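You operate a simulated robot arm through the tools that you are given. There is no shell and no other tool. Be economical: measure what you need, move in short steps, check, and stop when the job is done.

You run a simulated two-armed robot. Do the job below in one go: nothing can be reset, and whatever is moved stays where it is left.

TASK
Empty the purple refill bottle into the pink softener bottle.
Fine: Stand the pink bottle in the drain tray for the drips; both bottles go back where they stood. Set down upright: pink softener bottle, purple refill bottle.

Only the result counts: the job must be done as asked and must still hold three seconds after the hand-in. Knocking over, shifting, dropping, spilling or breaking anything else fails it.

THE ROBOT
Two 7-joint arms with fingered hands on one trunk, on a base that drives. Base frame: it is fixed to the floor where the robot stands at the start and does not move with it; the origin is under the middle of the robot, x ahead of it, y to its left, z up; the surface under the hand at the start is at about z = 860. Readings come in mm, rad, newtons and seconds.
The left shoulder is at the start at [45, 187, 1257], the right one opposite. With the tool pointing down near the work surface each hand reaches from about 100 to 760 mm from the robot's upright axis, wherever it stands, measured 20 degrees to its own side. Places, roughly: inside of the drain tray [500, 200, 900]. Payload 3.6 kg a hand.
The tool frame of a hand sits at the grasp point between the pads (the TCP): z along the fingers, y along the line on which they close. The tips reach 26 mm beyond it. The gripper opens to 88 mm. The gripper's body begins 30 mm behind the TCP. The gripper is a hand of 3 fingers: y runs from the thumb to the fingers, the wrist lies at [-17, -98, -164] in the tool frame, and closing takes about 1.5 s.
Orientation is that of the tool frame in the base frame, as a unit quaternion [w, x, y, z]. With the fingers straight down and the wrist toward the robot, the tool's x, y and z point along [0, 1, 0], [1, 0, 0] and [0, 0, -1] of the base frame.

THE INTERFACE
- The arms move only by the tool apply_moves. It takes "left_moves", "right_moves" or both (then of equal length, played together; a hand with none holds still); each is a list that holds one entry, the list of rows, each a list of 7 numbers: the shift along the tool's x, y, z in units of 150 mm (1.0 is 150 mm), then the turn, a rotation vector about the tool's x, y, z in units of 90 degrees (1.0 is 90 degrees), then the opening, from 0 (shut) to 1 (fully open). In form: [[[dx, dy, dz, rx, ry, rz, gripper], ...]]. A call has 1 to 12 rows; each row is the pose to reach, as a shift and turn from the pose commanded when the call began, along the tool's axes at that moment. A call with a number of a shift or a turn outside -1 to 1 is refused whole. Each row takes 0.2 s and may step no farther than 50 mm and 0.15 rad from the row before; otherwise, or with a gripper value out of range, the whole call is refused. Where a pose cannot be reached the arm comes as near as it can. A force on the tool above 90 N (or 10 N above the force at the start of the call, whichever is more), or a blocked arm, ends the call early, and 0.2 s more pass. The fingers move at their own pace (about 153 mm/s each) and stop on an object; they squeeze with about 29 N. The grip force told is the motor's: it shows also when the fingers shut on nothing. Time passes only in rows, and 0.2 s behind the last, so rows that repeat a pose let the fingers close. It gives the time, the measured TCP pose, the force on the tool (base axes), the opening and the grip force at its end, in the units of the frame above (readings bear some noise), with the torque about the TCP (base axes, N m) and any sound that the robot's microphone picked up, and new pictures: "show" is both (left out), scene, wrist or none (wrist: the cameras of the hands that moved).
- Cameras (640 x 400 px; columns grow to the right, rows downward): "scene" is now at [236.5, 7.6, 1201]; the picture's right is [0.10, -0.99, 0.00], its down [-0.06, -0.01, -1.00] and it looks along [0.99, 0.10, -0.06] (base axes); focal length 214 px, centre (320, 200). "left" rides on the left gripper at [-56, -80, -102] in its tool frame; the picture's right is [-0.73, -0.32, 0.60], its down [0.62, -0.67, 0.41] and it looks along [0.27, 0.68, 0.69] (tool axes); focal length 247 px, centre (320, 200). "right" rides on the right gripper at [56, -80, -102] in its tool frame; the picture's right is [-0.73, 0.32, -0.60], its down [-0.62, -0.66, 0.41] and it looks along [-0.27, 0.68, 0.69] (tool axes); focal length 247 px, centre (320, 200). There is no depth. A picture from a camera that has moved, and an enlarged one, comes with that camera's place and axes in the base frame and with its lens.
- slide_trunk(by): slides the trunk up (or, below 0, down) by that many mm; the arms and the scene camera ride with it, the base frame stays. It gives what a move gives, with no picture.
- base_move(legs): drives the robot by 1 to 6 legs, each [ahead, left, turn to the left] in mm, mm and rad, along the robot's own axes; the way and the turn of a leg run together, so that a leg with both is an arc; at most 1500 mm and 3.142 rad a leg. The arms and the cameras ride along, it lands a little off, and it stops where it bumps. It gives what a move gives, and a new picture of the scene camera.
- grasp_type(shape, hand): the hand has 3 fingers and takes this shape, open, in about a second: jaw (thumb against the fingers, like two jaws); tri (thumb and two fingers); tip (a fingertip pinch); poke (one finger out to press); point (the index stretched); flat (the hand flat); cup (the hand cupped); fist (a fist). The gripper value then closes the fingers along that shape, each until it touches; the sizes above hold for jaw. It gives what a move gives, with no picture.
- pan_tilt(pan, tilt): turns the head with the scene camera to pan (to the left, within 1.047 rad either way) and tilt (down, from -0.506 to 1.204), counted from straight ahead of the robot. It gives what a move gives, and a new picture of the scene camera.
- close_up(camera, box): a new picture of the part [left, top, right, bottom] of that camera's present view, enlarged. The clock stands still meanwhile.
- sign_off(): hands the job in; it is judged then, once.

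Go step by step. Nothing tells you exact positions but the pictures and the camera data: compare them with the known pose of the tool, close in by small moves and look again before you grip or let go. The budget is 120 turns and 260 pictures, counting those below and the enlarged ones. Unless the task says otherwise, let go and move clear before handing in.

The tools are called by a JSON object that holds its "fn" and its "kwargs". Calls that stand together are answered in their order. apply_moves: Moves the arms, as the interface text tells. Its arguments: {"type":"object","properties":{"left_moves":{"type":"array","items":{"type":"array","items":{"type":"array","items":{"type":"number"}}}},"right_moves":{"type":"array","items":{"type":"array","items":{"type":"array","items":{"type":"number"}}}},"show":{"type":"string","enum":["both","scene","wrist","none"]}},"required":[]} The other tools are called the same way: slide_trunk (by) slides the trunk up or down; grasp_type (shape, hand) gives the hand a shape; base_move (legs) drives the base; pan_tilt (pan, tilt) turns the head that bears the scene camera; close_up (camera, box) takes an enlarged picture of a part of a camera's view; sign_off () hands the job in.

At the start:

```text
time_s: 0.0
left_ee_pos: [500.2, 135.0, 1376.3]
left_tool_rot: [0.0, 0.707, 0.707, 0.001]
left_ft_force: [0.5, -0.9, -0.5]
left_moment: [0.01, 0.01, 0.0]
left_opening: 87.6
left_gripper_force: 0.1
left_shape: jaw
right_ee_pos: [446.3, -210.3, 1334.6]
right_tool_rot: [0.0, 0.707, 0.707, 0.0]
right_ft_force: [0.1, 0.4, 0.9]
right_moment: [0.01, 0.02, -0.02]
right_opening: 87.8
right_gripper_force: 0.1
right_shape: jaw
trunk travel left (down, up): [-400.0, 357.0]
robot x, y, heading: [0.4, 1.1, 0.002]
head pan, tilt: [0.105, 0.061]
```

scene: 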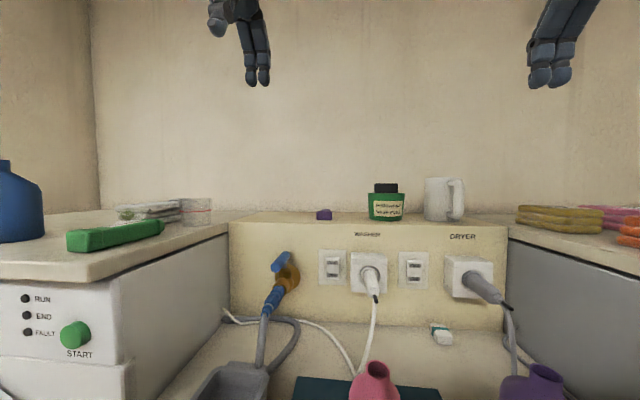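
right: 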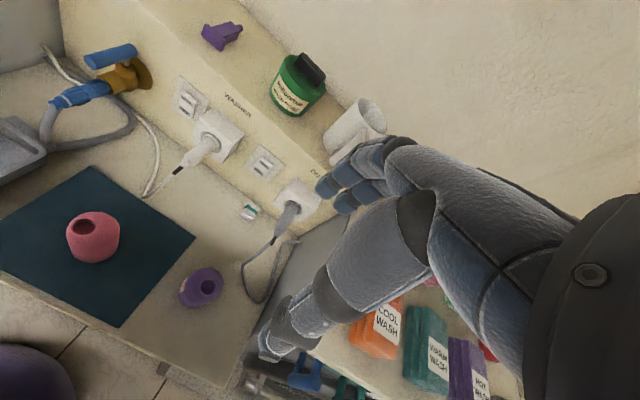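
left: 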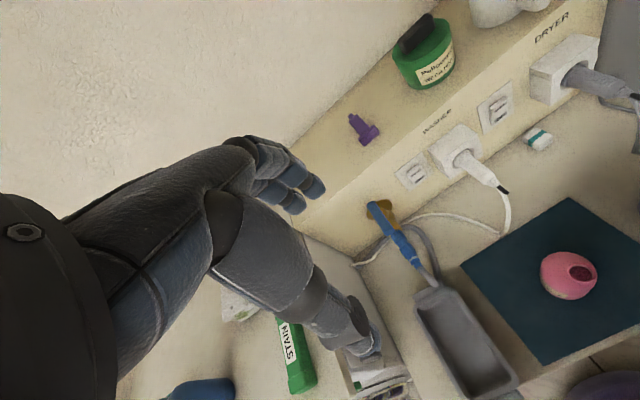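

I see the pink bottle on a dark mat and the purple bottle to its right; the grey drain tray is at the left. I'll tilt the head down to measure them.

{"fn": "pan_tilt", "kwargs": {"pan": 0.0, "tilt": 0.9}}

```text
time_s: 1.2
left_ee_pos: [498.5, 135.1, 1376.1]
left_tool_rot: [0.0, 0.707, 0.707, 0.0]
left_ft_force: [1.1, -1.0, 0.2]
left_moment: [-0.02, -0.01, -0.01]
left_opening: 87.6
left_gripper_force: 0.1
left_shape: jaw
right_ee_pos: [446.4, -210.5, 1334.4]
right_tool_rot: [-0.001, 0.708, 0.707, 0.0]
right_ft_force: [0.2, -0.4, 0.1]
right_moment: [-0.01, 0.01, 0.02]
right_opening: 87.8
right_gripper_force: 0.0
right_shape: jaw
trunk travel left (down, up): [-400.0, 357.0]
robot x, y, heading: [-3.1, 1.5, 0.003]
head pan, tilt: [0.0, 0.901]
camera scene: at [221.2, -1.9, 1126.6], right [0.0, -1.0, 0.0], down [-0.78, 0.0, -0.62], along [0.62, 0.0, -0.78], focal length 214 px, centre (320, 200)
```

scene: 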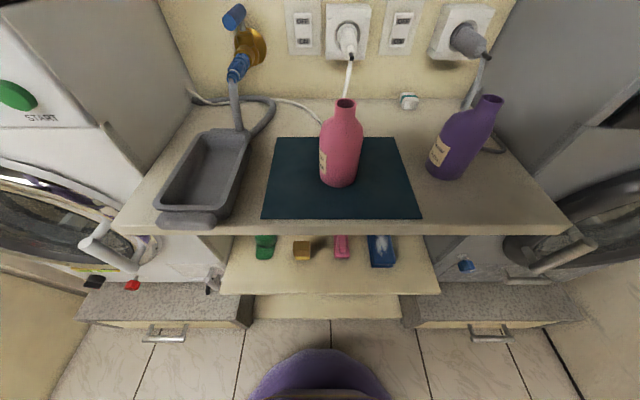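

Estimates: pink base near [484,-33], purple near [497,-228], tops near z 990. I'll enlarge for details.

{"fn": "close_up", "kwargs": {"camera": "scene", "box": [240, 80, 400, 220]}}

{"fn": "close_up", "kwargs": {"camera": "scene", "box": [400, 80, 540, 200]}}

{"fn": "close_up", "kwargs": {"camera": "scene", "box": [130, 80, 290, 240]}}

```text
2.86 times, centred on (320, 150) of scene
camera zoom: at [221.2, -1.9, 1126.6], right [0.0, -1.0, 0.0], down [-0.78, 0.0, -0.62], along [0.62, 0.0, -0.78], focal length 613 px, centre (320, 343)
```

zoom: 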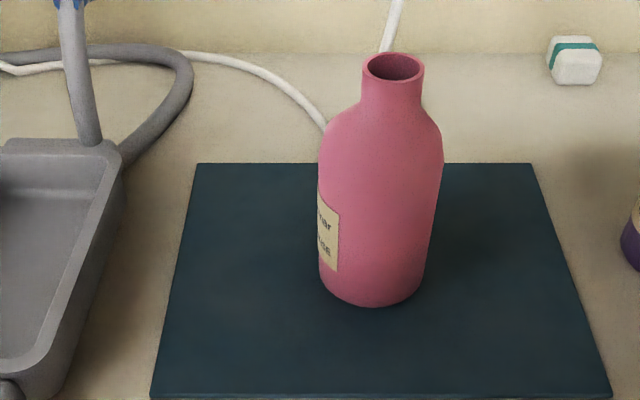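

```text
3.33 times, centred on (470, 140) of scene
camera zoom: at [221.2, -1.9, 1126.6], right [0.0, -1.0, 0.0], down [-0.78, 0.0, -0.62], along [0.62, 0.0, -0.78], focal length 715 px, centre (-180, 400)
```

zoom: 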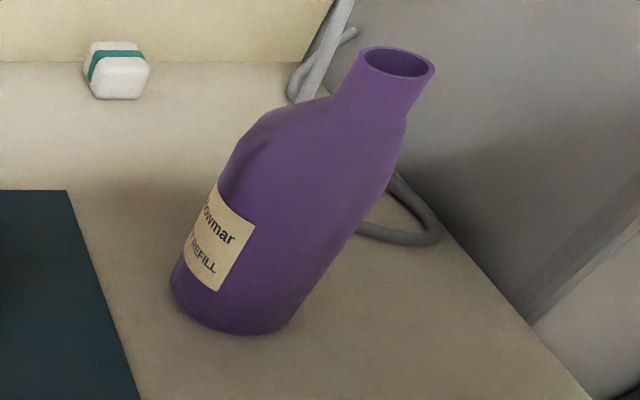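

```text
2.50 times, centred on (210, 160) of scene
camera zoom: at [221.2, -1.9, 1126.6], right [0.0, -1.0, 0.0], down [-0.78, 0.0, -0.62], along [0.62, 0.0, -0.78], focal length 536 px, centre (595, 300)
```

zoom: 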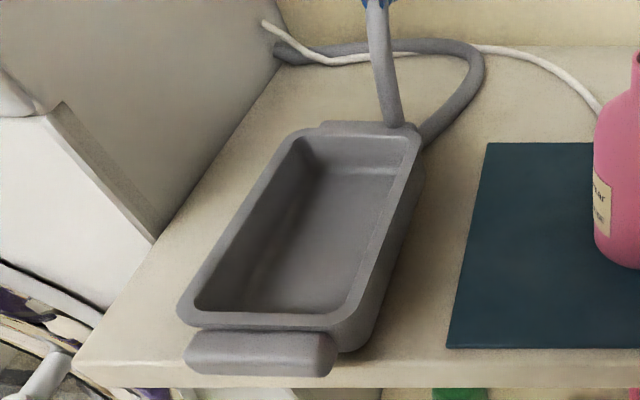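

The bottles look open and upright. I'll enlarge the wrist views for the tray's inside and the purple bottle's shape.

{"fn": "close_up", "kwargs": {"camera": "left", "box": [380, 240, 540, 400]}}

{"fn": "close_up", "kwargs": {"camera": "right", "box": [40, 180, 260, 340]}}

```text
2.50 times, centred on (460, 320) of left
camera zoom: at [419.0, 78.8, 1479.0], right [-0.32, -0.73, -0.6], down [-0.67, 0.62, -0.41], along [0.68, 0.27, -0.69], focal length 617 px, centre (-30, -100)
```

zoom: 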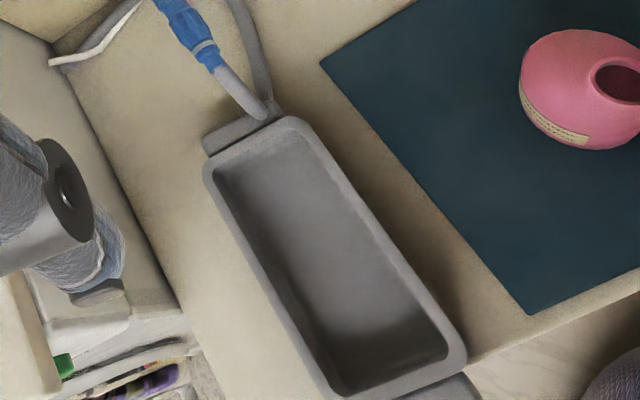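

```text
2.50 times, centred on (150, 260) of right
camera zoom: at [365.7, -153.9, 1436.0], right [0.32, -0.73, 0.6], down [-0.67, -0.62, -0.41], along [0.67, -0.27, -0.69], focal length 617 px, centre (745, 50)
```

zoom: 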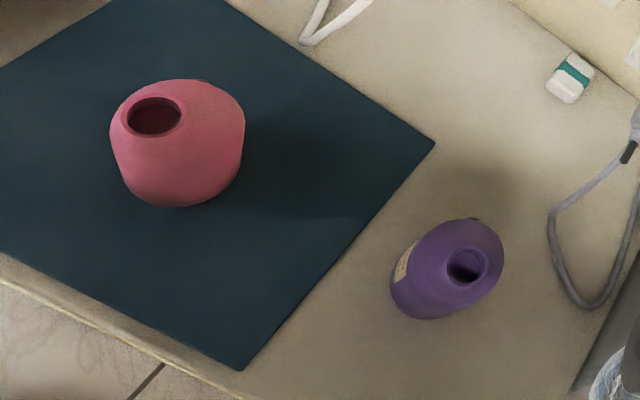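

The necks look set off-centre toward the robot, so I want a nearer look. I'll lower the left hand over the tray area and the right hand beside purple for better views.

{"fn": "apply_moves", "kwargs": {"left_moves": [[[0.05, -0.18, 0.25, 0, 0, 0, 1], [0.1, -0.36, 0.5, 0, 0, 0, 1], [0.15, -0.54, 0.75, 0, 0, 0, 1], [0.2, -0.72, 1.0, 0, 0, 0, 1]]], "right_moves": [[[-0.1, -0.15, 0.25, 0, 0, 0, 1], [-0.2, -0.3, 0.5, 0, 0, 0, 1], [-0.3, -0.45, 0.75, 0, 0, 0, 1], [-0.4, -0.6, 1.0, 0, 0, 0, 1]]], "show": "none"}}

{"fn": "apply_moves", "kwargs": {"left_moves": [[[0, 0, 0.25, 0, 0, 0, 1], [0, 0, 0.5, 0, 0, 0, 1], [0, 0, 0.75, 0, 0, 0, 1]]], "right_moves": [[[0, 0, 0.2, 0, 0, 0, 1], [0, 0, 0.4, 0, 0, 0, 1], [0, 0, 0.6, 0, 0, 0, 1]]], "show": "both"}}

```text
time_s: 2.2
left_ee_pos: [390.0, 164.4, 1226.0]
left_tool_rot: [0.0, 0.707, 0.707, 0.0]
left_ft_force: [-0.3, -0.8, -0.2]
left_moment: [0.01, -0.01, 0.01]
left_opening: 87.4
left_gripper_force: 0.1
left_shape: jaw
right_ee_pos: [361.7, -271.9, 1187.8]
right_tool_rot: [0.0, 0.708, 0.706, 0.0]
right_ft_force: [0.4, -0.2, -0.1]
right_moment: [0.04, -0.01, -0.01]
right_opening: 87.7
right_gripper_force: 0.0
right_shape: jaw
right hand out of reach, approached as far as the arm can: row 4
trunk travel left (down, up): [-400.0, 357.0]
robot x, y, heading: [-0.6, 1.8, -0.004]
head pan, tilt: [0.0, 0.901]
```

```text
time_s: 3.0
left_ee_pos: [390.5, 164.2, 1114.3]
left_tool_rot: [0.001, 0.708, 0.707, 0.0]
left_ft_force: [0.0, -0.8, 1.0]
left_moment: [-0.03, -0.02, 0.03]
left_opening: 87.7
left_gripper_force: 0.0
left_shape: jaw
right_ee_pos: [381.5, -274.6, 1097.8]
right_tool_rot: [-0.001, 0.707, 0.707, 0.0]
right_ft_force: [-0.8, 0.8, 1.0]
right_moment: [0.0, 0.0, -0.03]
right_opening: 87.7
right_gripper_force: 0.1
right_shape: jaw
right hand out of reach, approached as far as the arm can: row 1, 2, 3
trunk travel left (down, up): [-400.0, 357.0]
robot x, y, heading: [0.4, -0.8, -0.002]
head pan, tilt: [0.0, 0.901]
camera scene: at [221.0, -1.8, 1126.5], right [0.0, -1.0, 0.0], down [-0.78, 0.0, -0.62], along [0.62, 0.0, -0.78], focal length 214 px, centre (320, 200)
camera right: at [301.7, -218.9, 1199.8], right [0.32, -0.73, 0.6], down [-0.67, -0.62, -0.41], along [0.67, -0.27, -0.69], focal length 247 px, centre (320, 200)
camera left: at [310.9, 109.1, 1216.4], right [-0.32, -0.73, -0.6], down [-0.66, 0.62, -0.41], along [0.68, 0.27, -0.69], focal length 247 px, centre (320, 200)
```

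scene: 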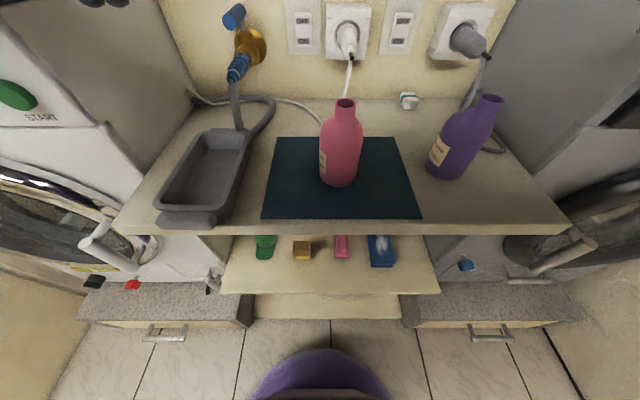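
right: 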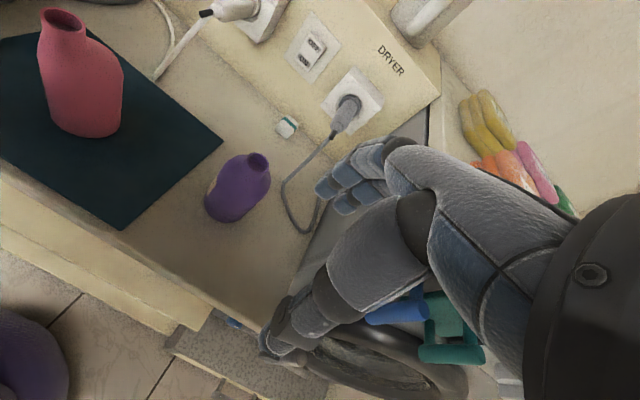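
left: 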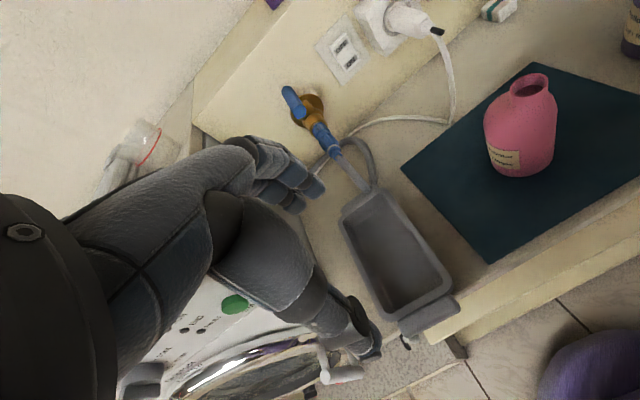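

I'll enlarge these new views of the bottles and tray.

{"fn": "close_up", "kwargs": {"camera": "right", "box": [10, 0, 290, 240]}}

{"fn": "close_up", "kwargs": {"camera": "left", "box": [330, 60, 580, 340]}}

{"fn": "close_up", "kwargs": {"camera": "left", "box": [330, 180, 470, 340]}}

```text
1.67 times, centred on (150, 120) of right
camera zoom: at [301.7, -218.9, 1199.8], right [0.32, -0.73, 0.6], down [-0.67, -0.62, -0.41], along [0.67, -0.27, -0.69], focal length 412 px, centre (603, 333)
```

zoom: 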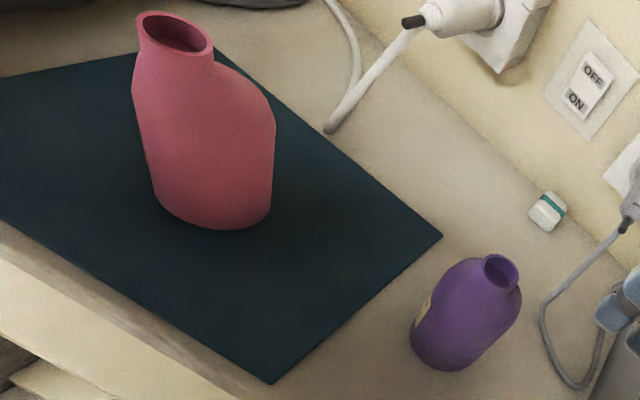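

```text
1.43 times, centred on (455, 200) of left
camera zoom: at [310.9, 109.1, 1216.4], right [-0.32, -0.73, -0.6], down [-0.66, 0.62, -0.41], along [0.68, 0.27, -0.69], focal length 353 px, centre (127, 200)
```

zoom: 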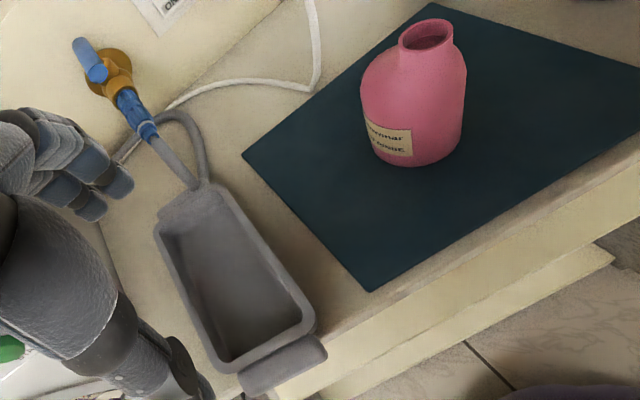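

```text
2.50 times, centred on (400, 260) of left
camera zoom: at [310.9, 109.1, 1216.4], right [-0.32, -0.73, -0.6], down [-0.66, 0.62, -0.41], along [0.68, 0.27, -0.69], focal length 617 px, centre (120, 50)
```

zoom: 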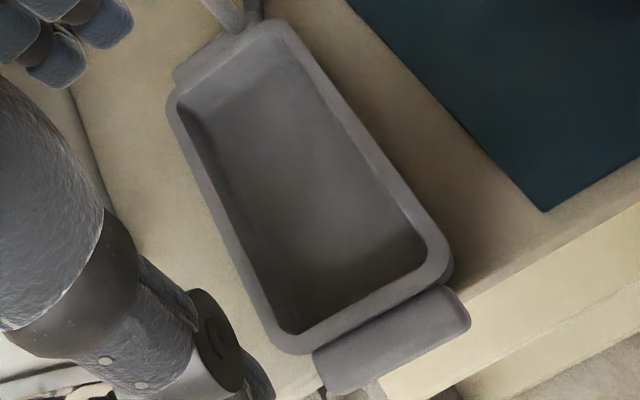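

Both necks sit flush toward the robot: pink mouth ≈ [464,-32,999], body axis ≈ [485,-33]; purple mouth ≈ [485,-217,995], axis ≈ [502,-219]. The tray spans about x 393–560, y 133–218. I'll turn the left hand to a near-horizontal side grasp short of the pink bottle.

{"fn": "apply_moves", "kwargs": {"left_moves": [[[-0.069, 0.006, 0.033, -0.0296, -0.0715, -0.0386, 1], [-0.138, 0.012, 0.065, -0.0593, -0.1431, -0.0773, 1], [-0.207, 0.018, 0.098, -0.0889, -0.2146, -0.1159, 1], [-0.276, 0.024, 0.131, -0.1185, -0.2862, -0.1545, 1], [-0.345, 0.03, 0.164, -0.1482, -0.3577, -0.1932, 1], [-0.415, 0.037, 0.196, -0.1778, -0.4293, -0.2318, 1], [-0.484, 0.043, 0.229, -0.2075, -0.5008, -0.2705, 1], [-0.553, 0.049, 0.262, -0.2371, -0.5724, -0.3091, 1], [-0.622, 0.055, 0.295, -0.2667, -0.6439, -0.3477, 1], [-0.691, 0.061, 0.327, -0.2964, -0.7155, -0.3864, 1], [-0.76, 0.067, 0.36, -0.326, -0.787, -0.425, 1]]], "show": "both"}}

```text
time_s: 5.4
left_ee_pos: [401.2, 51.1, 1061.2]
left_tool_rot: [0.562, 0.303, 0.733, -0.233]
left_ft_force: [0.8, 0.1, 0.7]
left_moment: [-0.01, -0.01, 0.02]
left_opening: 88.0
left_gripper_force: 0.0
left_shape: jaw
left hand out of reach, approached as far as the arm can: row 3, 4, 5, 6, 7
right_ee_pos: [381.5, -275.0, 1098.4]
right_tool_rot: [0.0, 0.708, 0.706, -0.001]
right_ft_force: [0.3, -0.1, 0.3]
right_moment: [-0.02, 0.03, -0.02]
right_opening: 87.6
right_gripper_force: 0.0
right_shape: jaw
trunk travel left (down, up): [-400.0, 357.0]
robot x, y, heading: [-1.3, -0.3, -0.001]
head pan, tilt: [0.0, 0.901]
camera scene: at [220.7, -2.5, 1126.6], right [0.0, -1.0, 0.0], down [-0.78, 0.0, -0.62], along [0.62, 0.0, -0.78], focal length 214 px, centre (320, 200)
camera left: at [284.4, 53.1, 1141.3], right [0.32, -0.77, 0.55], down [-0.3, -0.64, -0.71], along [0.9, 0.06, -0.44], focal length 247 px, centre (320, 200)
```

scene: 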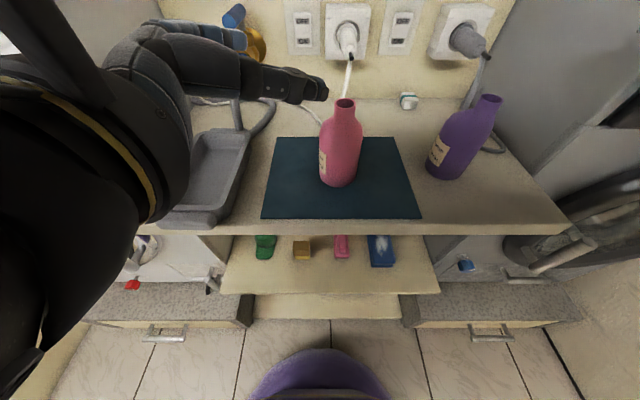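
left: 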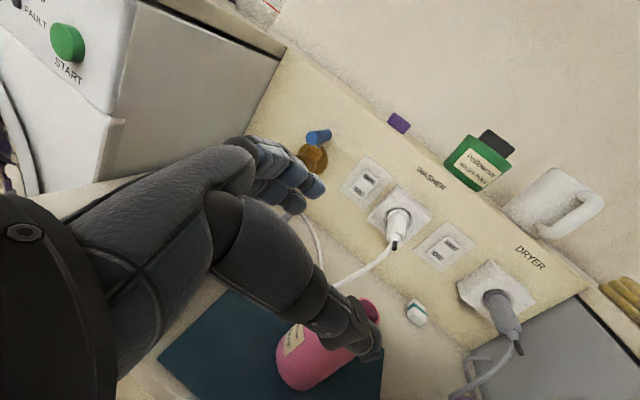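

The hand orientation is right. I'll lower to the pre-grasp about 100 mm short of the pink bottle.

{"fn": "apply_moves", "kwargs": {"left_moves": [[[0.208, 0, 0.082, 0, 0, 0, 1], [0.416, 0, 0.163, 0, 0, 0, 1], [0.625, 0, 0.245, 0, 0, 0, 1]]], "show": "both"}}

```text
time_s: 6.2
left_ee_pos: [410.0, 50.2, 957.8]
left_tool_rot: [0.56, 0.312, 0.734, -0.224]
left_ft_force: [0.2, -0.2, 0.8]
left_moment: [-0.04, 0.01, 0.0]
left_opening: 87.9
left_gripper_force: 0.0
left_shape: jaw
right_ee_pos: [381.5, -276.0, 1099.0]
right_tool_rot: [-0.001, 0.708, 0.706, -0.001]
right_ft_force: [0.3, -0.4, -1.1]
right_moment: [0.02, -0.01, 0.03]
right_opening: 87.5
right_gripper_force: 0.1
right_shape: jaw
trunk travel left (down, up): [-400.0, 357.0]
robot x, y, heading: [3.4, 1.8, -0.0]
head pan, tilt: [0.0, 0.901]
camera scene: at [220.9, -2.1, 1126.6], right [0.0, -1.0, 0.0], down [-0.78, 0.0, -0.62], along [0.62, 0.0, -0.78], focal length 214 px, centre (320, 200)
camera left: at [293.1, 50.3, 1037.2], right [0.31, -0.78, 0.54], down [-0.3, -0.62, -0.73], along [0.9, 0.07, -0.43], focal length 247 px, centre (320, 200)
```

scene: 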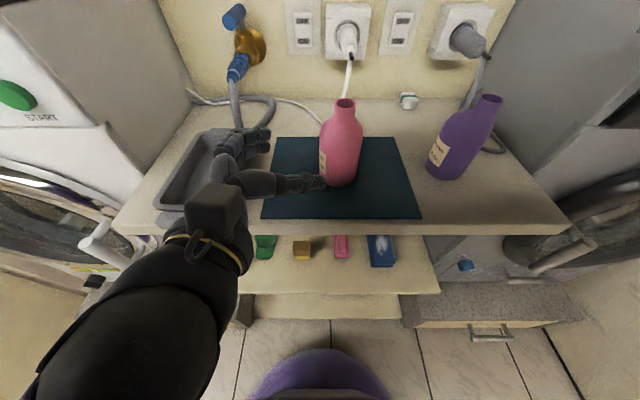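
left: 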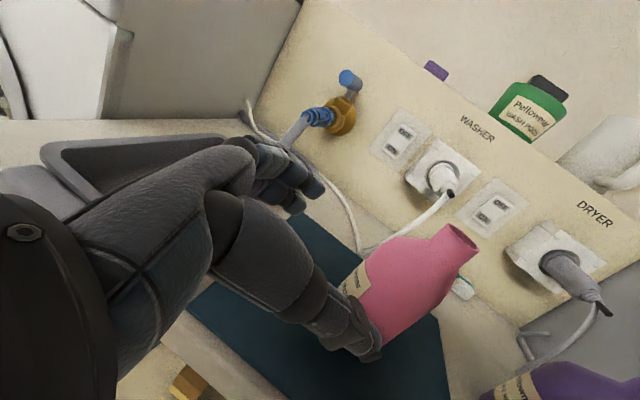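

Thumb and fingers straddle the approach line to the pink bottle. I'll let the arm settle to check the pose.

{"fn": "apply_moves", "kwargs": {"left_moves": [[[0, 0, 0, 0, 0, 0, 1], [0, 0, 0, 0, 0, 0, 1]]], "show": "none"}}

```text
time_s: 6.8
left_ee_pos: [408.7, 47.7, 957.1]
left_tool_rot: [0.559, 0.313, 0.734, -0.226]
left_ft_force: [0.7, -0.3, -0.7]
left_moment: [0.03, 0.01, 0.0]
left_opening: 87.8
left_gripper_force: 0.1
left_shape: jaw
right_ee_pos: [382.3, -275.2, 1097.9]
right_tool_rot: [0.0, 0.707, 0.707, -0.001]
right_ft_force: [0.2, -0.4, -0.4]
right_moment: [0.03, 0.0, 0.01]
right_opening: 88.0
right_gripper_force: 0.0
right_shape: jaw
trunk travel left (down, up): [-400.0, 357.0]
robot x, y, heading: [-1.1, 0.2, -0.006]
head pan, tilt: [0.0, 0.901]
```

Offset is only a few mm. I'll advance 60 mm along the fingers and check.

{"fn": "apply_moves", "kwargs": {"left_moves": [[[-0.013, -0.009, 0.2, 0, 0, 0, 1], [-0.026, -0.019, 0.4, 0, 0, 0, 1]]], "show": "both"}}

{"fn": "close_up", "kwargs": {"camera": "scene", "box": [200, 80, 400, 230]}}

```text
time_s: 7.3
left_ee_pos: [409.8, 56.5, 894.5]
left_tool_rot: [0.506, 0.391, 0.748, -0.178]
left_ft_force: [-0.8, 0.8, 0.2]
left_moment: [0.0, -0.03, 0.02]
left_opening: 88.1
left_gripper_force: 0.1
left_shape: jaw
right_ee_pos: [383.4, -275.5, 1098.5]
right_tool_rot: [-0.001, 0.708, 0.707, 0.0]
right_ft_force: [0.0, 0.0, 0.7]
right_moment: [0.01, -0.02, 0.0]
right_opening: 87.8
right_gripper_force: 0.1
right_shape: jaw
trunk travel left (down, up): [-400.0, 357.0]
robot x, y, heading: [-0.5, -1.1, -0.0]
head pan, tilt: [0.0, 0.901]
stopped in row 2 (left hand): the arm was blocked; the commanded pose is now the measured one
camera scene: at [221.2, -1.9, 1126.5], right [0.0, -1.0, 0.0], down [-0.78, 0.0, -0.62], along [0.62, 0.0, -0.78], focal length 214 px, centre (320, 200)
camera left: at [295.8, 50.1, 977.9], right [0.26, -0.89, 0.36], down [-0.37, -0.44, -0.82], along [0.89, 0.08, -0.44], focal length 247 px, centre (320, 200)
```

scene: 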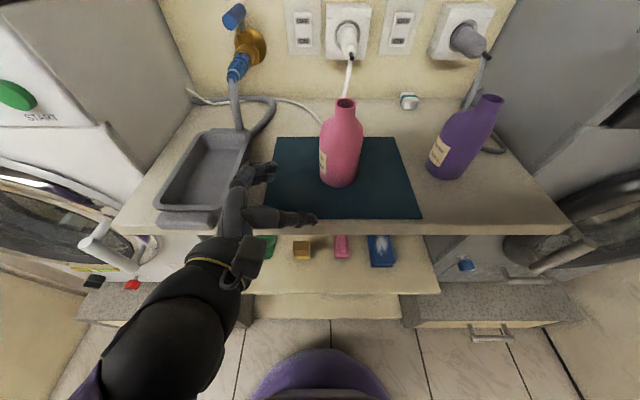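
left: 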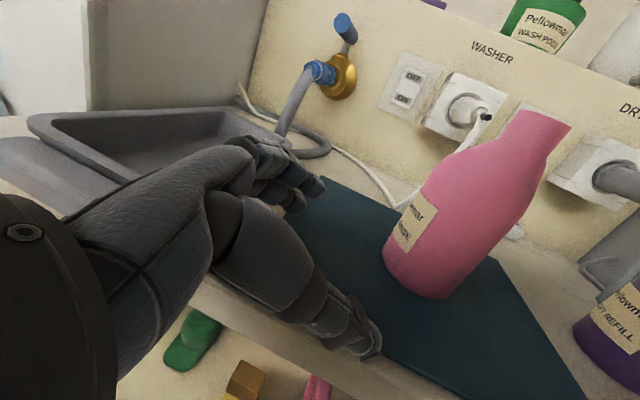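

```text
2.67 times, centred on (300, 155) of scene
camera zoom: at [221.2, -1.9, 1126.5], right [0.0, -1.0, 0.0], down [-0.78, 0.0, -0.62], along [0.62, 0.0, -0.78], focal length 572 px, centre (373, 320)
```

zoom: 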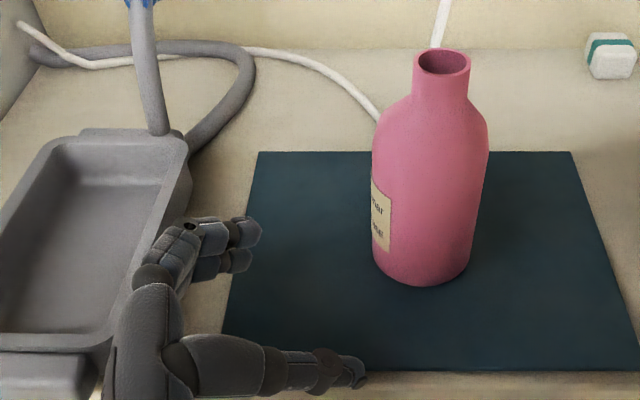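

The arm was folded too tightly: it sagged and got blocked rather than moving ahead; nothing was touched. I'll raise the hand, then back the base so the arm is more extended.

{"fn": "apply_moves", "kwargs": {"left_moves": [[[-0.15, 0.02, -0.07, 0, 0, 0, 1], [-0.3, 0.04, -0.14, 0, 0, 0, 1], [-0.45, 0.065, -0.21, 0, 0, 0, 1], [-0.6, 0.086, -0.28, 0, 0, 0, 1], [-0.75, 0.108, -0.35, 0, 0, 0, 1], [-0.9, 0.13, -0.425, 0, 0, 0, 1]]], "show": "scene"}}

```text
time_s: 8.4
left_ee_pos: [404.0, 78.0, 980.7]
left_tool_rot: [0.471, 0.453, 0.746, -0.129]
left_ft_force: [0.1, -0.9, 0.6]
left_moment: [0.03, 0.05, -0.01]
left_opening: 88.1
left_gripper_force: 0.1
left_shape: jaw
right_ee_pos: [382.8, -274.8, 1096.6]
right_tool_rot: [-0.001, 0.707, 0.707, -0.001]
right_ft_force: [0.2, -0.9, -0.1]
right_moment: [0.03, -0.01, 0.02]
right_opening: 87.6
right_gripper_force: 0.1
right_shape: jaw
trunk travel left (down, up): [-400.0, 357.0]
robot x, y, heading: [-1.4, -2.0, 0.007]
head pan, tilt: [0.0, 0.901]
stopped in row 5 (left hand): the arm was blocked; the commanded pose is now the measured one
camera scene: at [221.0, -2.0, 1126.5], right [0.0, -1.0, 0.0], down [-0.78, 0.0, -0.62], along [0.62, 0.0, -0.78], focal length 214 px, centre (320, 200)
```

scene: 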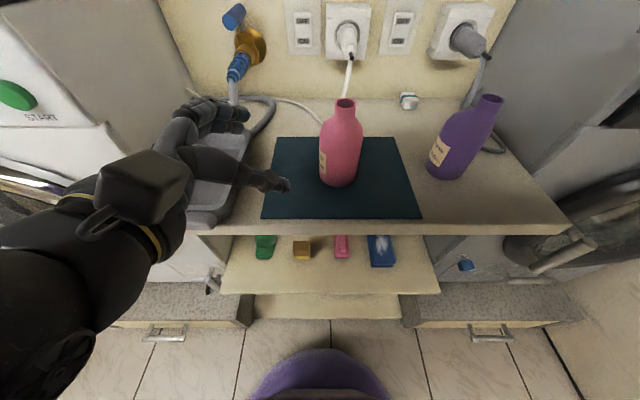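

I'll back off 220 mm to give the arms room.

{"fn": "base_move", "kwargs": {"legs": [[-220, 0, 0]]}}

```text
time_s: 10.1
left_ee_pos: [183.0, 77.4, 982.7]
left_tool_rot: [0.472, 0.454, 0.745, -0.128]
left_ft_force: [-0.7, -0.2, 0.2]
left_moment: [0.0, 0.02, 0.01]
left_opening: 87.8
left_gripper_force: 0.0
left_shape: jaw
right_ee_pos: [161.2, -275.6, 1098.4]
right_tool_rot: [0.0, 0.708, 0.706, 0.001]
right_ft_force: [0.0, 0.4, 0.4]
right_moment: [0.03, -0.03, 0.0]
right_opening: 87.6
right_gripper_force: 0.1
right_shape: jaw
trunk travel left (down, up): [-400.0, 357.0]
robot x, y, heading: [-220.2, 1.4, 0.003]
head pan, tilt: [0.0, 0.901]
camera scene: at [0.5, -2.3, 1126.8], right [0.0, -1.0, 0.0], down [-0.78, 0.0, -0.62], along [0.62, 0.0, -0.78], focal length 214 px, centre (320, 200)
```

scene: 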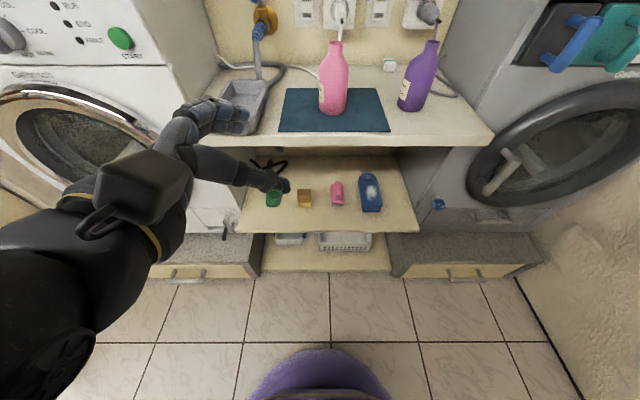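

The purple blob is my own base. Now I'll extend the left arm to the pre-grasp with the corrected orientation.

{"fn": "apply_moves", "kwargs": {"left_moves": [[[-0.076, 0.193, 0.168, -0.008, -0.036, -0.037, 1], [-0.152, 0.386, 0.336, -0.016, -0.072, -0.074, 1], [-0.228, 0.579, 0.504, -0.025, -0.108, -0.111, 1], [-0.304, 0.772, 0.672, -0.033, -0.144, -0.148, 1], [-0.38, 0.965, 0.84, -0.041, -0.18, -0.185, 1], [-0.38, 0.965, 0.84, -0.041, -0.18, -0.185, 1]]], "show": "both"}}

```text
time_s: 10.7
left_ee_pos: [241.1, 106.8, 944.8]
left_tool_rot: [0.454, 0.464, 0.753, -0.106]
left_ft_force: [0.2, 0.1, 0.5]
left_moment: [0.0, 0.01, 0.03]
left_opening: 88.0
left_gripper_force: 0.0
left_shape: jaw
right_ee_pos: [161.6, -277.2, 1098.0]
right_tool_rot: [-0.001, 0.709, 0.705, -0.001]
right_ft_force: [-0.2, -0.4, 0.3]
right_moment: [-0.01, 0.03, -0.02]
right_opening: 87.8
right_gripper_force: 0.1
right_shape: jaw
trunk travel left (down, up): [-400.0, 357.0]
robot x, y, heading: [-223.0, -0.9, 0.0]
head pan, tilt: [0.0, 0.901]
stopped in row 2 (left hand): the arm was blocked; the commanded pose is now the measured one
camera scene: at [1.9, -2.3, 1126.5], right [0.0, -1.0, 0.0], down [-0.78, 0.0, -0.62], along [0.62, 0.0, -0.78], focal length 214 px, centre (320, 200)
camera left: at [126.1, 89.0, 1026.2], right [0.21, -0.97, 0.15], down [-0.39, -0.23, -0.89], along [0.9, 0.13, -0.42], focal length 247 px, centre (320, 200)
```

scene: 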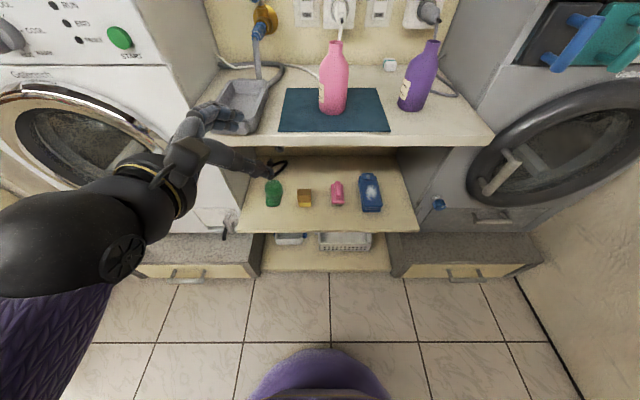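
left: 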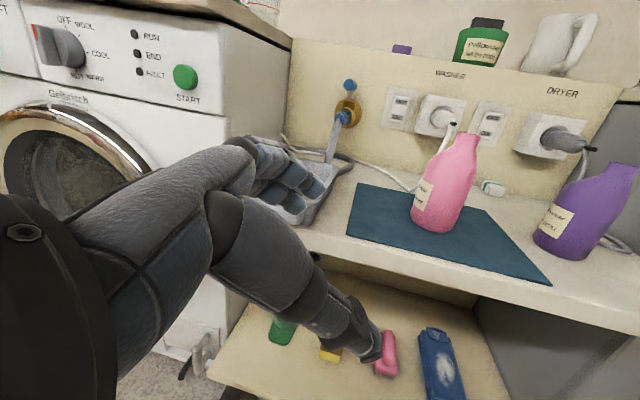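

The arm is in an awkward elbow posture. I'll go back to the fingers-down posture above first, then come in more extended.

{"fn": "apply_moves", "kwargs": {"left_moves": [[[-0.07, 0.074, -0.071, 0.036, 0.059, 0.03, 1], [-0.141, 0.149, -0.142, 0.073, 0.118, 0.061, 1], [-0.211, 0.223, -0.212, 0.109, 0.176, 0.091, 1], [-0.281, 0.298, -0.283, 0.146, 0.235, 0.121, 1], [-0.352, 0.372, -0.354, 0.182, 0.294, 0.152, 1], [-0.422, 0.447, -0.425, 0.219, 0.353, 0.182, 1], [-0.492, 0.521, -0.495, 0.255, 0.411, 0.212, 1], [-0.563, 0.596, -0.566, 0.292, 0.47, 0.243, 1], [-0.633, 0.67, -0.637, 0.328, 0.529, 0.273, 1]]], "show": "scene"}}

```text
time_s: 12.7
left_ee_pos: [281.3, 163.0, 1099.2]
left_tool_rot: [-0.001, 0.707, 0.707, -0.001]
left_ft_force: [-0.2, 0.3, -0.3]
left_moment: [-0.09, -0.01, -0.02]
left_opening: 87.9
left_gripper_force: 0.0
left_shape: jaw
right_ee_pos: [162.4, -274.3, 1098.9]
right_tool_rot: [0.0, 0.708, 0.706, -0.001]
right_ft_force: [-0.3, 0.6, 1.1]
right_moment: [-0.01, -0.02, -0.01]
right_opening: 87.3
right_gripper_force: 0.1
right_shape: jaw
trunk travel left (down, up): [-400.0, 357.0]
robot x, y, heading: [-219.9, -2.0, -0.003]
head pan, tilt: [0.0, 0.901]
camera scene: at [2.3, -0.4, 1126.4], right [0.0, -1.0, 0.0], down [-0.78, 0.0, -0.62], along [0.62, 0.0, -0.78], focal length 214 px, centre (320, 200)
```

scene: 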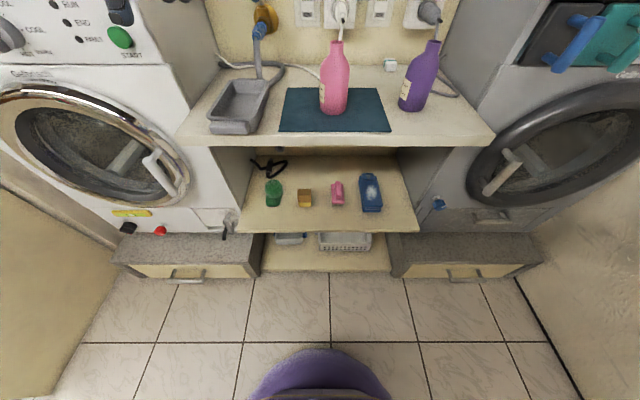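

Back in a clean posture. Now turning to the side grasp while extending to about [400,60,1080].

{"fn": "apply_moves", "kwargs": {"left_moves": [[[-0.062, 0.072, 0.012, -0.0296, -0.0715, -0.0386, 1], [-0.125, 0.144, 0.024, -0.0593, -0.1431, -0.0773, 1], [-0.187, 0.216, 0.036, -0.0889, -0.2146, -0.1159, 1], [-0.25, 0.288, 0.048, -0.1185, -0.2862, -0.1545, 1], [-0.312, 0.36, 0.06, -0.1482, -0.3577, -0.1932, 1], [-0.375, 0.433, 0.073, -0.1778, -0.4293, -0.2318, 1], [-0.437, 0.505, 0.085, -0.2075, -0.5008, -0.2705, 1], [-0.5, 0.577, 0.097, -0.2371, -0.5724, -0.3091, 1], [-0.562, 0.649, 0.109, -0.2667, -0.6439, -0.3477, 1], [-0.625, 0.721, 0.121, -0.2964, -0.7155, -0.3864, 1], [-0.687, 0.793, 0.133, -0.326, -0.787, -0.425, 1], [-0.687, 0.793, 0.133, -0.326, -0.787, -0.425, 1]]], "show": "both"}}

```text
time_s: 15.0
left_ee_pos: [405.6, 137.7, 1061.5]
left_tool_rot: [0.515, 0.358, 0.768, -0.131]
left_ft_force: [0.0, -0.2, 0.3]
left_moment: [-0.03, -0.01, 0.0]
left_opening: 88.1
left_gripper_force: 0.1
left_shape: jaw
right_ee_pos: [162.8, -276.1, 1098.8]
right_tool_rot: [-0.001, 0.707, 0.707, 0.0]
right_ft_force: [-1.1, -0.6, -0.1]
right_moment: [0.02, -0.01, 0.01]
right_opening: 87.6
right_gripper_force: 0.1
right_shape: jaw
trunk travel left (down, up): [-400.0, 357.0]
robot x, y, heading: [-218.1, -0.9, -0.002]
head pan, tilt: [0.0, 0.901]
stopped in row 11 (left hand): the arm was blocked; the commanded pose is now the measured one
camera scene: at [2.0, -2.2, 1126.5], right [0.0, -1.0, 0.0], down [-0.78, 0.0, -0.62], along [0.62, 0.0, -0.78], focal length 214 px, centre (320, 200)
camera left: at [291.3, 115.8, 1142.2], right [0.35, -0.87, 0.34], down [-0.3, -0.45, -0.84], along [0.88, 0.2, -0.42], focal length 247 px, centre (320, 200)
```

scene: 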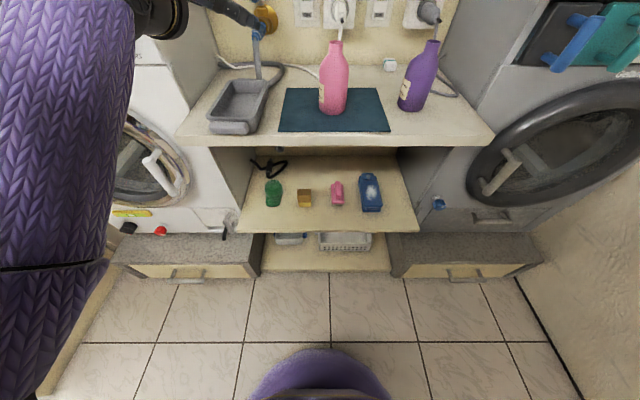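
left: 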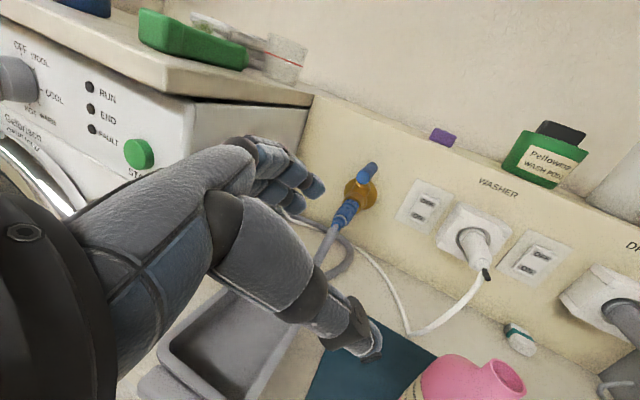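

The arm geometry wants the shoulder more directly behind the work. I'll shift the base to the right so the left forearm can point straight ahead.

{"fn": "base_move", "kwargs": {"legs": [[0, -140, 0]]}}

{"fn": "apply_moves", "kwargs": {"left_moves": [[[0, 0, 0, 0, 0, 0, 1], [0, 0, 0, 0, 0, 0, 1]]], "show": "wrist"}}

```text
time_s: 16.4
left_ee_pos: [405.6, -5.6, 1061.9]
left_tool_rot: [0.514, 0.359, 0.768, -0.131]
left_ft_force: [-0.2, 0.0, -0.8]
left_moment: [0.03, 0.03, 0.03]
left_opening: 88.1
left_gripper_force: 0.0
left_shape: jaw
right_ee_pos: [162.6, -417.1, 1097.8]
right_tool_rot: [-0.001, 0.709, 0.706, 0.0]
right_ft_force: [-0.6, -0.8, -0.8]
right_moment: [0.04, -0.01, 0.03]
right_opening: 87.7
right_gripper_force: 0.1
right_shape: jaw
trunk travel left (down, up): [-400.0, 357.0]
robot x, y, heading: [-219.9, -139.1, 0.001]
head pan, tilt: [0.0, 0.901]
camera scene: at [1.6, -143.8, 1126.5], right [0.0, -1.0, 0.0], down [-0.78, 0.0, -0.62], along [0.62, 0.0, -0.78], focal length 214 px, centre (320, 200)
```

scene: 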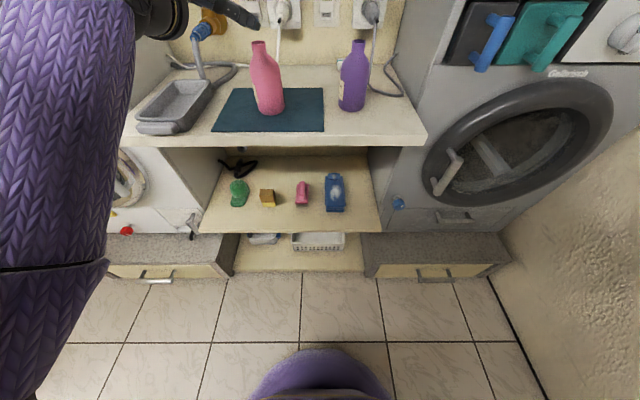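

```text
time_s: 17.0
left_ee_pos: [405.5, -2.2, 1060.7]
left_tool_rot: [0.515, 0.358, 0.768, -0.131]
left_ft_force: [-0.6, -0.2, -0.2]
left_moment: [-0.03, -0.01, 0.0]
left_opening: 87.8
left_gripper_force: 0.0
left_shape: jaw
right_ee_pos: [160.9, -416.5, 1098.5]
right_tool_rot: [0.001, 0.708, 0.707, -0.001]
right_ft_force: [0.6, 0.6, 0.5]
right_moment: [0.0, -0.01, 0.0]
right_opening: 87.7
right_gripper_force: 0.1
right_shape: jaw
trunk travel left (down, up): [-400.0, 357.0]
robot x, y, heading: [-219.2, -134.3, -0.003]
head pan, tilt: [0.0, 0.901]
camera left: at [291.1, -23.8, 1142.0], right [0.36, -0.87, 0.34], down [-0.3, -0.45, -0.84], along [0.88, 0.2, -0.42], focal length 247 px, centre (320, 200)
```

left: 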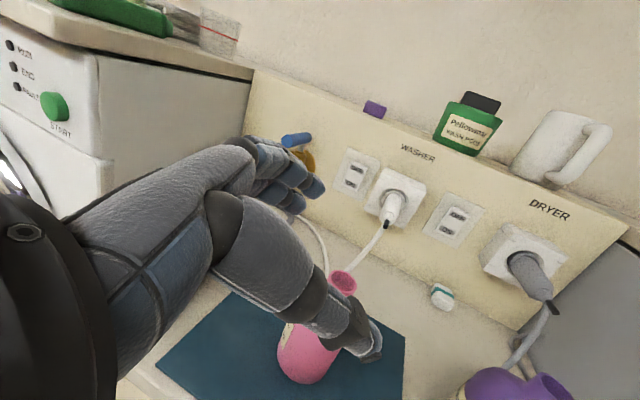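

Now orient to the 15° side grasp and lower to the pre-grasp point.

{"fn": "apply_moves", "kwargs": {"left_moves": [[[0.1, 0.06, 0.0, 0.012, -0.031, -0.024, 1], [0.3, 0.09, 0.02, 0.025, -0.062, -0.048, 1], [0.5, 0.11, 0.05, 0.037, -0.093, -0.072, 1], [0.727, 0.12, 0.071, 0.049, -0.123, -0.096, 1], [0.727, 0.12, 0.071, 0.049, -0.123, -0.096, 1], [0.727, 0.12, 0.071, 0.049, -0.123, -0.096, 1]]], "show": "both"}}

```text
time_s: 18.4
left_ee_pos: [399.8, 49.1, 961.5]
left_tool_rot: [0.56, 0.305, 0.734, -0.234]
left_ft_force: [0.5, -0.7, 0.0]
left_moment: [0.0, 0.01, -0.01]
left_opening: 87.6
left_gripper_force: 0.1
left_shape: jaw
right_ee_pos: [161.4, -416.1, 1097.8]
right_tool_rot: [-0.001, 0.709, 0.706, -0.001]
right_ft_force: [-0.1, 1.1, 0.3]
right_moment: [0.0, 0.04, -0.03]
right_opening: 87.5
right_gripper_force: 0.0
right_shape: jaw
trunk travel left (down, up): [-400.0, 357.0]
robot x, y, heading: [-220.8, -141.9, -0.005]
head pan, tilt: [0.0, 0.901]
camera scene: at [1.6, -142.0, 1126.5], right [0.0, -1.0, 0.0], down [-0.78, 0.0, -0.62], along [0.62, 0.0, -0.78], focal length 214 px, centre (320, 200)
camera left: at [285.1, 52.2, 1043.4], right [0.32, -0.77, 0.55], down [-0.31, -0.64, -0.71], along [0.9, 0.06, -0.44], focal length 247 px, centre (320, 200)
```

scene: 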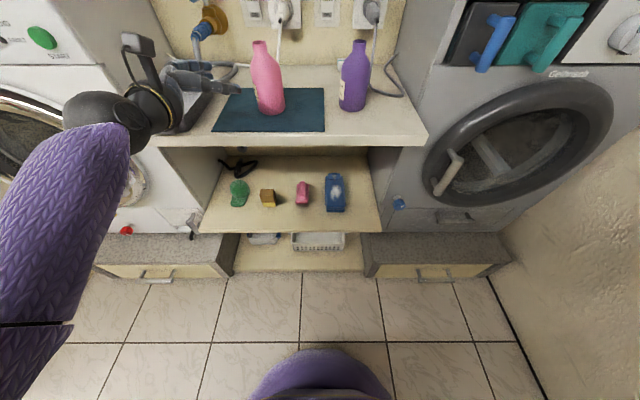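
left: 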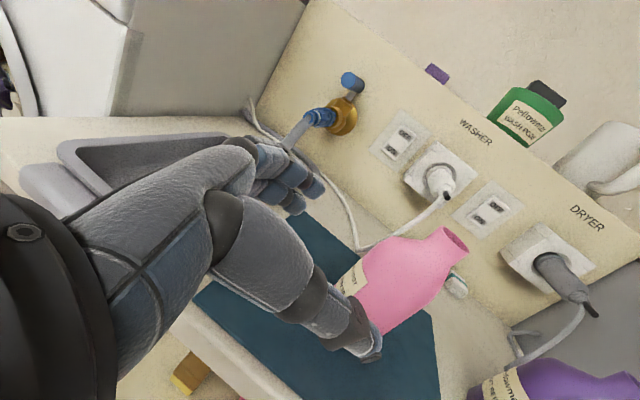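

Pose reached exactly. Advancing 75 mm and checking.

{"fn": "apply_moves", "kwargs": {"left_moves": [[[-0.003, 0.004, 0.17, 0, 0, 0, 1], [-0.006, 0.007, 0.33, 0, 0, 0, 1], [-0.009, 0.01, 0.5, 0, 0, 0, 1], [-0.009, 0.01, 0.5, 0, 0, 0, 1]]], "show": "wrist"}}

{"fn": "close_up", "kwargs": {"camera": "scene", "box": [160, 30, 340, 140]}}

```text
time_s: 19.4
left_ee_pos: [454.2, -1.6, 943.5]
left_tool_rot: [0.561, 0.305, 0.734, -0.233]
left_ft_force: [0.4, 0.8, 0.6]
left_moment: [-0.01, 0.01, 0.01]
left_opening: 88.0
left_gripper_force: 0.0
left_shape: jaw
right_ee_pos: [162.2, -415.9, 1097.8]
right_tool_rot: [-0.001, 0.708, 0.706, 0.0]
right_ft_force: [0.8, 0.2, 0.1]
right_moment: [0.03, 0.0, -0.02]
right_opening: 87.4
right_gripper_force: 0.0
right_shape: jaw
trunk travel left (down, up): [-400.0, 357.0]
robot x, y, heading: [-221.1, -137.4, -0.005]
head pan, tilt: [0.0, 0.901]
camera left: at [337.2, 0.8, 1025.4], right [0.32, -0.77, 0.55], down [-0.31, -0.64, -0.71], along [0.9, 0.06, -0.44], focal length 247 px, centre (320, 200)
```

left: 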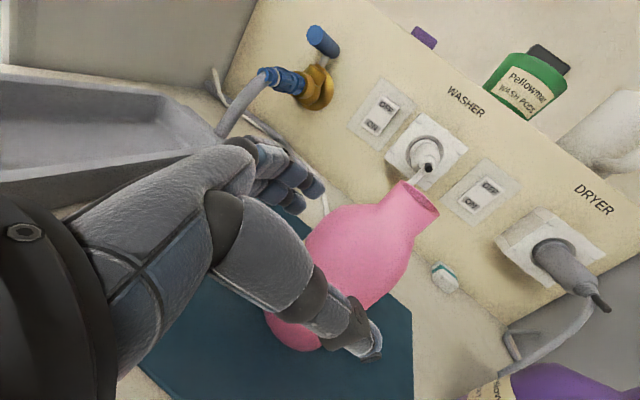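

```text
3.56 times, centred on (250, 85) of scene
camera zoom: at [1.3, -142.0, 1126.6], right [0.0, -1.0, 0.0], down [-0.78, 0.0, -0.62], along [0.62, 0.0, -0.78], focal length 763 px, centre (569, 609)
```

zoom: 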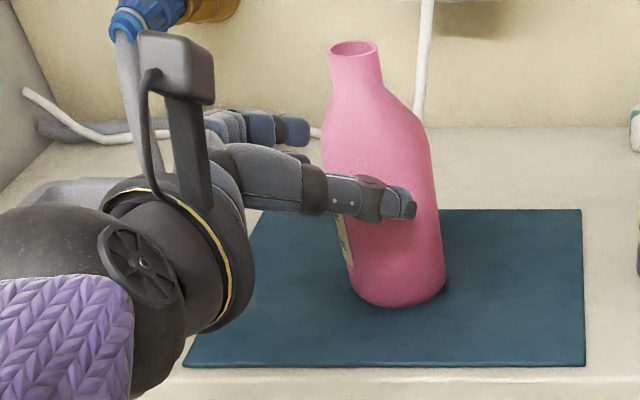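

The bottle is centred between thumb and fingers. Advancing the last 31 mm and closing.

{"fn": "apply_moves", "kwargs": {"left_moves": [[[0, 0, 0.07, 0, 0, 0, 1], [0, 0, 0.14, 0, 0, 0, 1], [0, 0, 0.207, 0, 0, 0, 1], [0, 0, 0.207, 0, 0, 0, 1]]], "show": "both"}}

{"fn": "close_up", "kwargs": {"camera": "scene", "box": [160, 30, 340, 140]}}

```text
time_s: 20.4
left_ee_pos: [474.6, -22.4, 935.7]
left_tool_rot: [0.561, 0.305, 0.734, -0.232]
left_ft_force: [-0.1, -0.4, -0.3]
left_moment: [0.04, 0.02, 0.0]
left_opening: 87.8
left_gripper_force: 0.1
left_shape: jaw
right_ee_pos: [161.2, -414.9, 1097.3]
right_tool_rot: [-0.001, 0.709, 0.706, 0.0]
right_ft_force: [-0.7, 0.0, 0.5]
right_moment: [-0.02, 0.01, -0.01]
right_opening: 87.7
right_gripper_force: 0.0
right_shape: jaw
trunk travel left (down, up): [-400.0, 357.0]
robot x, y, heading: [-218.8, -140.0, -0.001]
head pan, tilt: [0.0, 0.901]
camera scene: at [1.5, -142.2, 1126.5], right [0.0, -1.0, 0.0], down [-0.78, 0.0, -0.62], along [0.62, 0.0, -0.78], focal length 214 px, centre (320, 200)
camera left: at [358.7, -20.1, 1017.8], right [0.32, -0.77, 0.55], down [-0.31, -0.64, -0.71], along [0.9, 0.06, -0.44], focal length 247 px, centre (320, 200)
```

scene: 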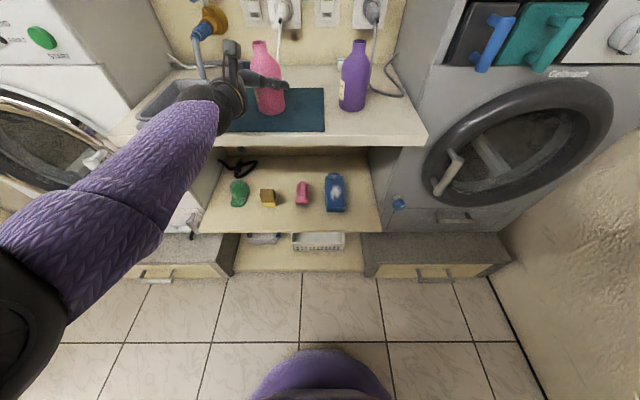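
left: 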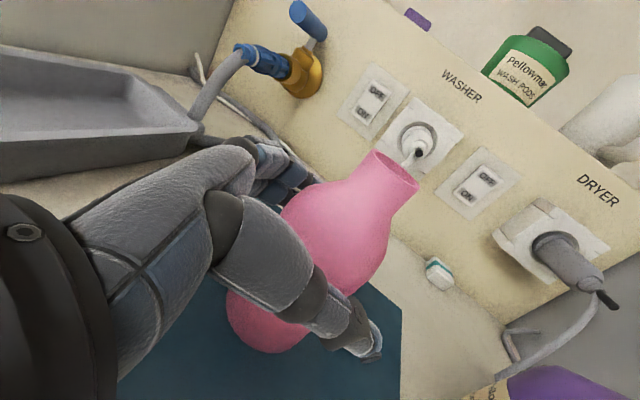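

```text
3.56 times, centred on (250, 85) of scene
camera zoom: at [1.5, -142.2, 1126.5], right [0.0, -1.0, 0.0], down [-0.78, 0.0, -0.62], along [0.62, 0.0, -0.78], focal length 763 px, centre (569, 609)
```

zoom: 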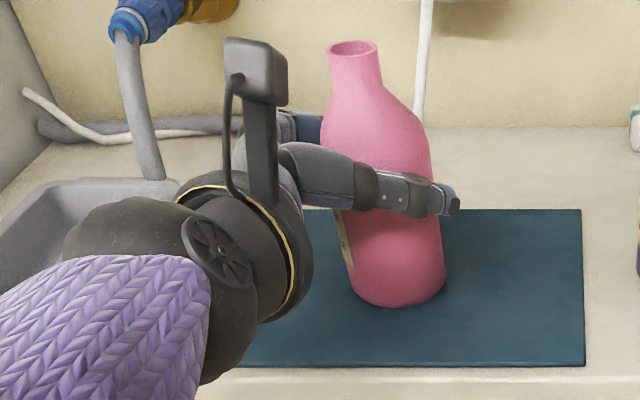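

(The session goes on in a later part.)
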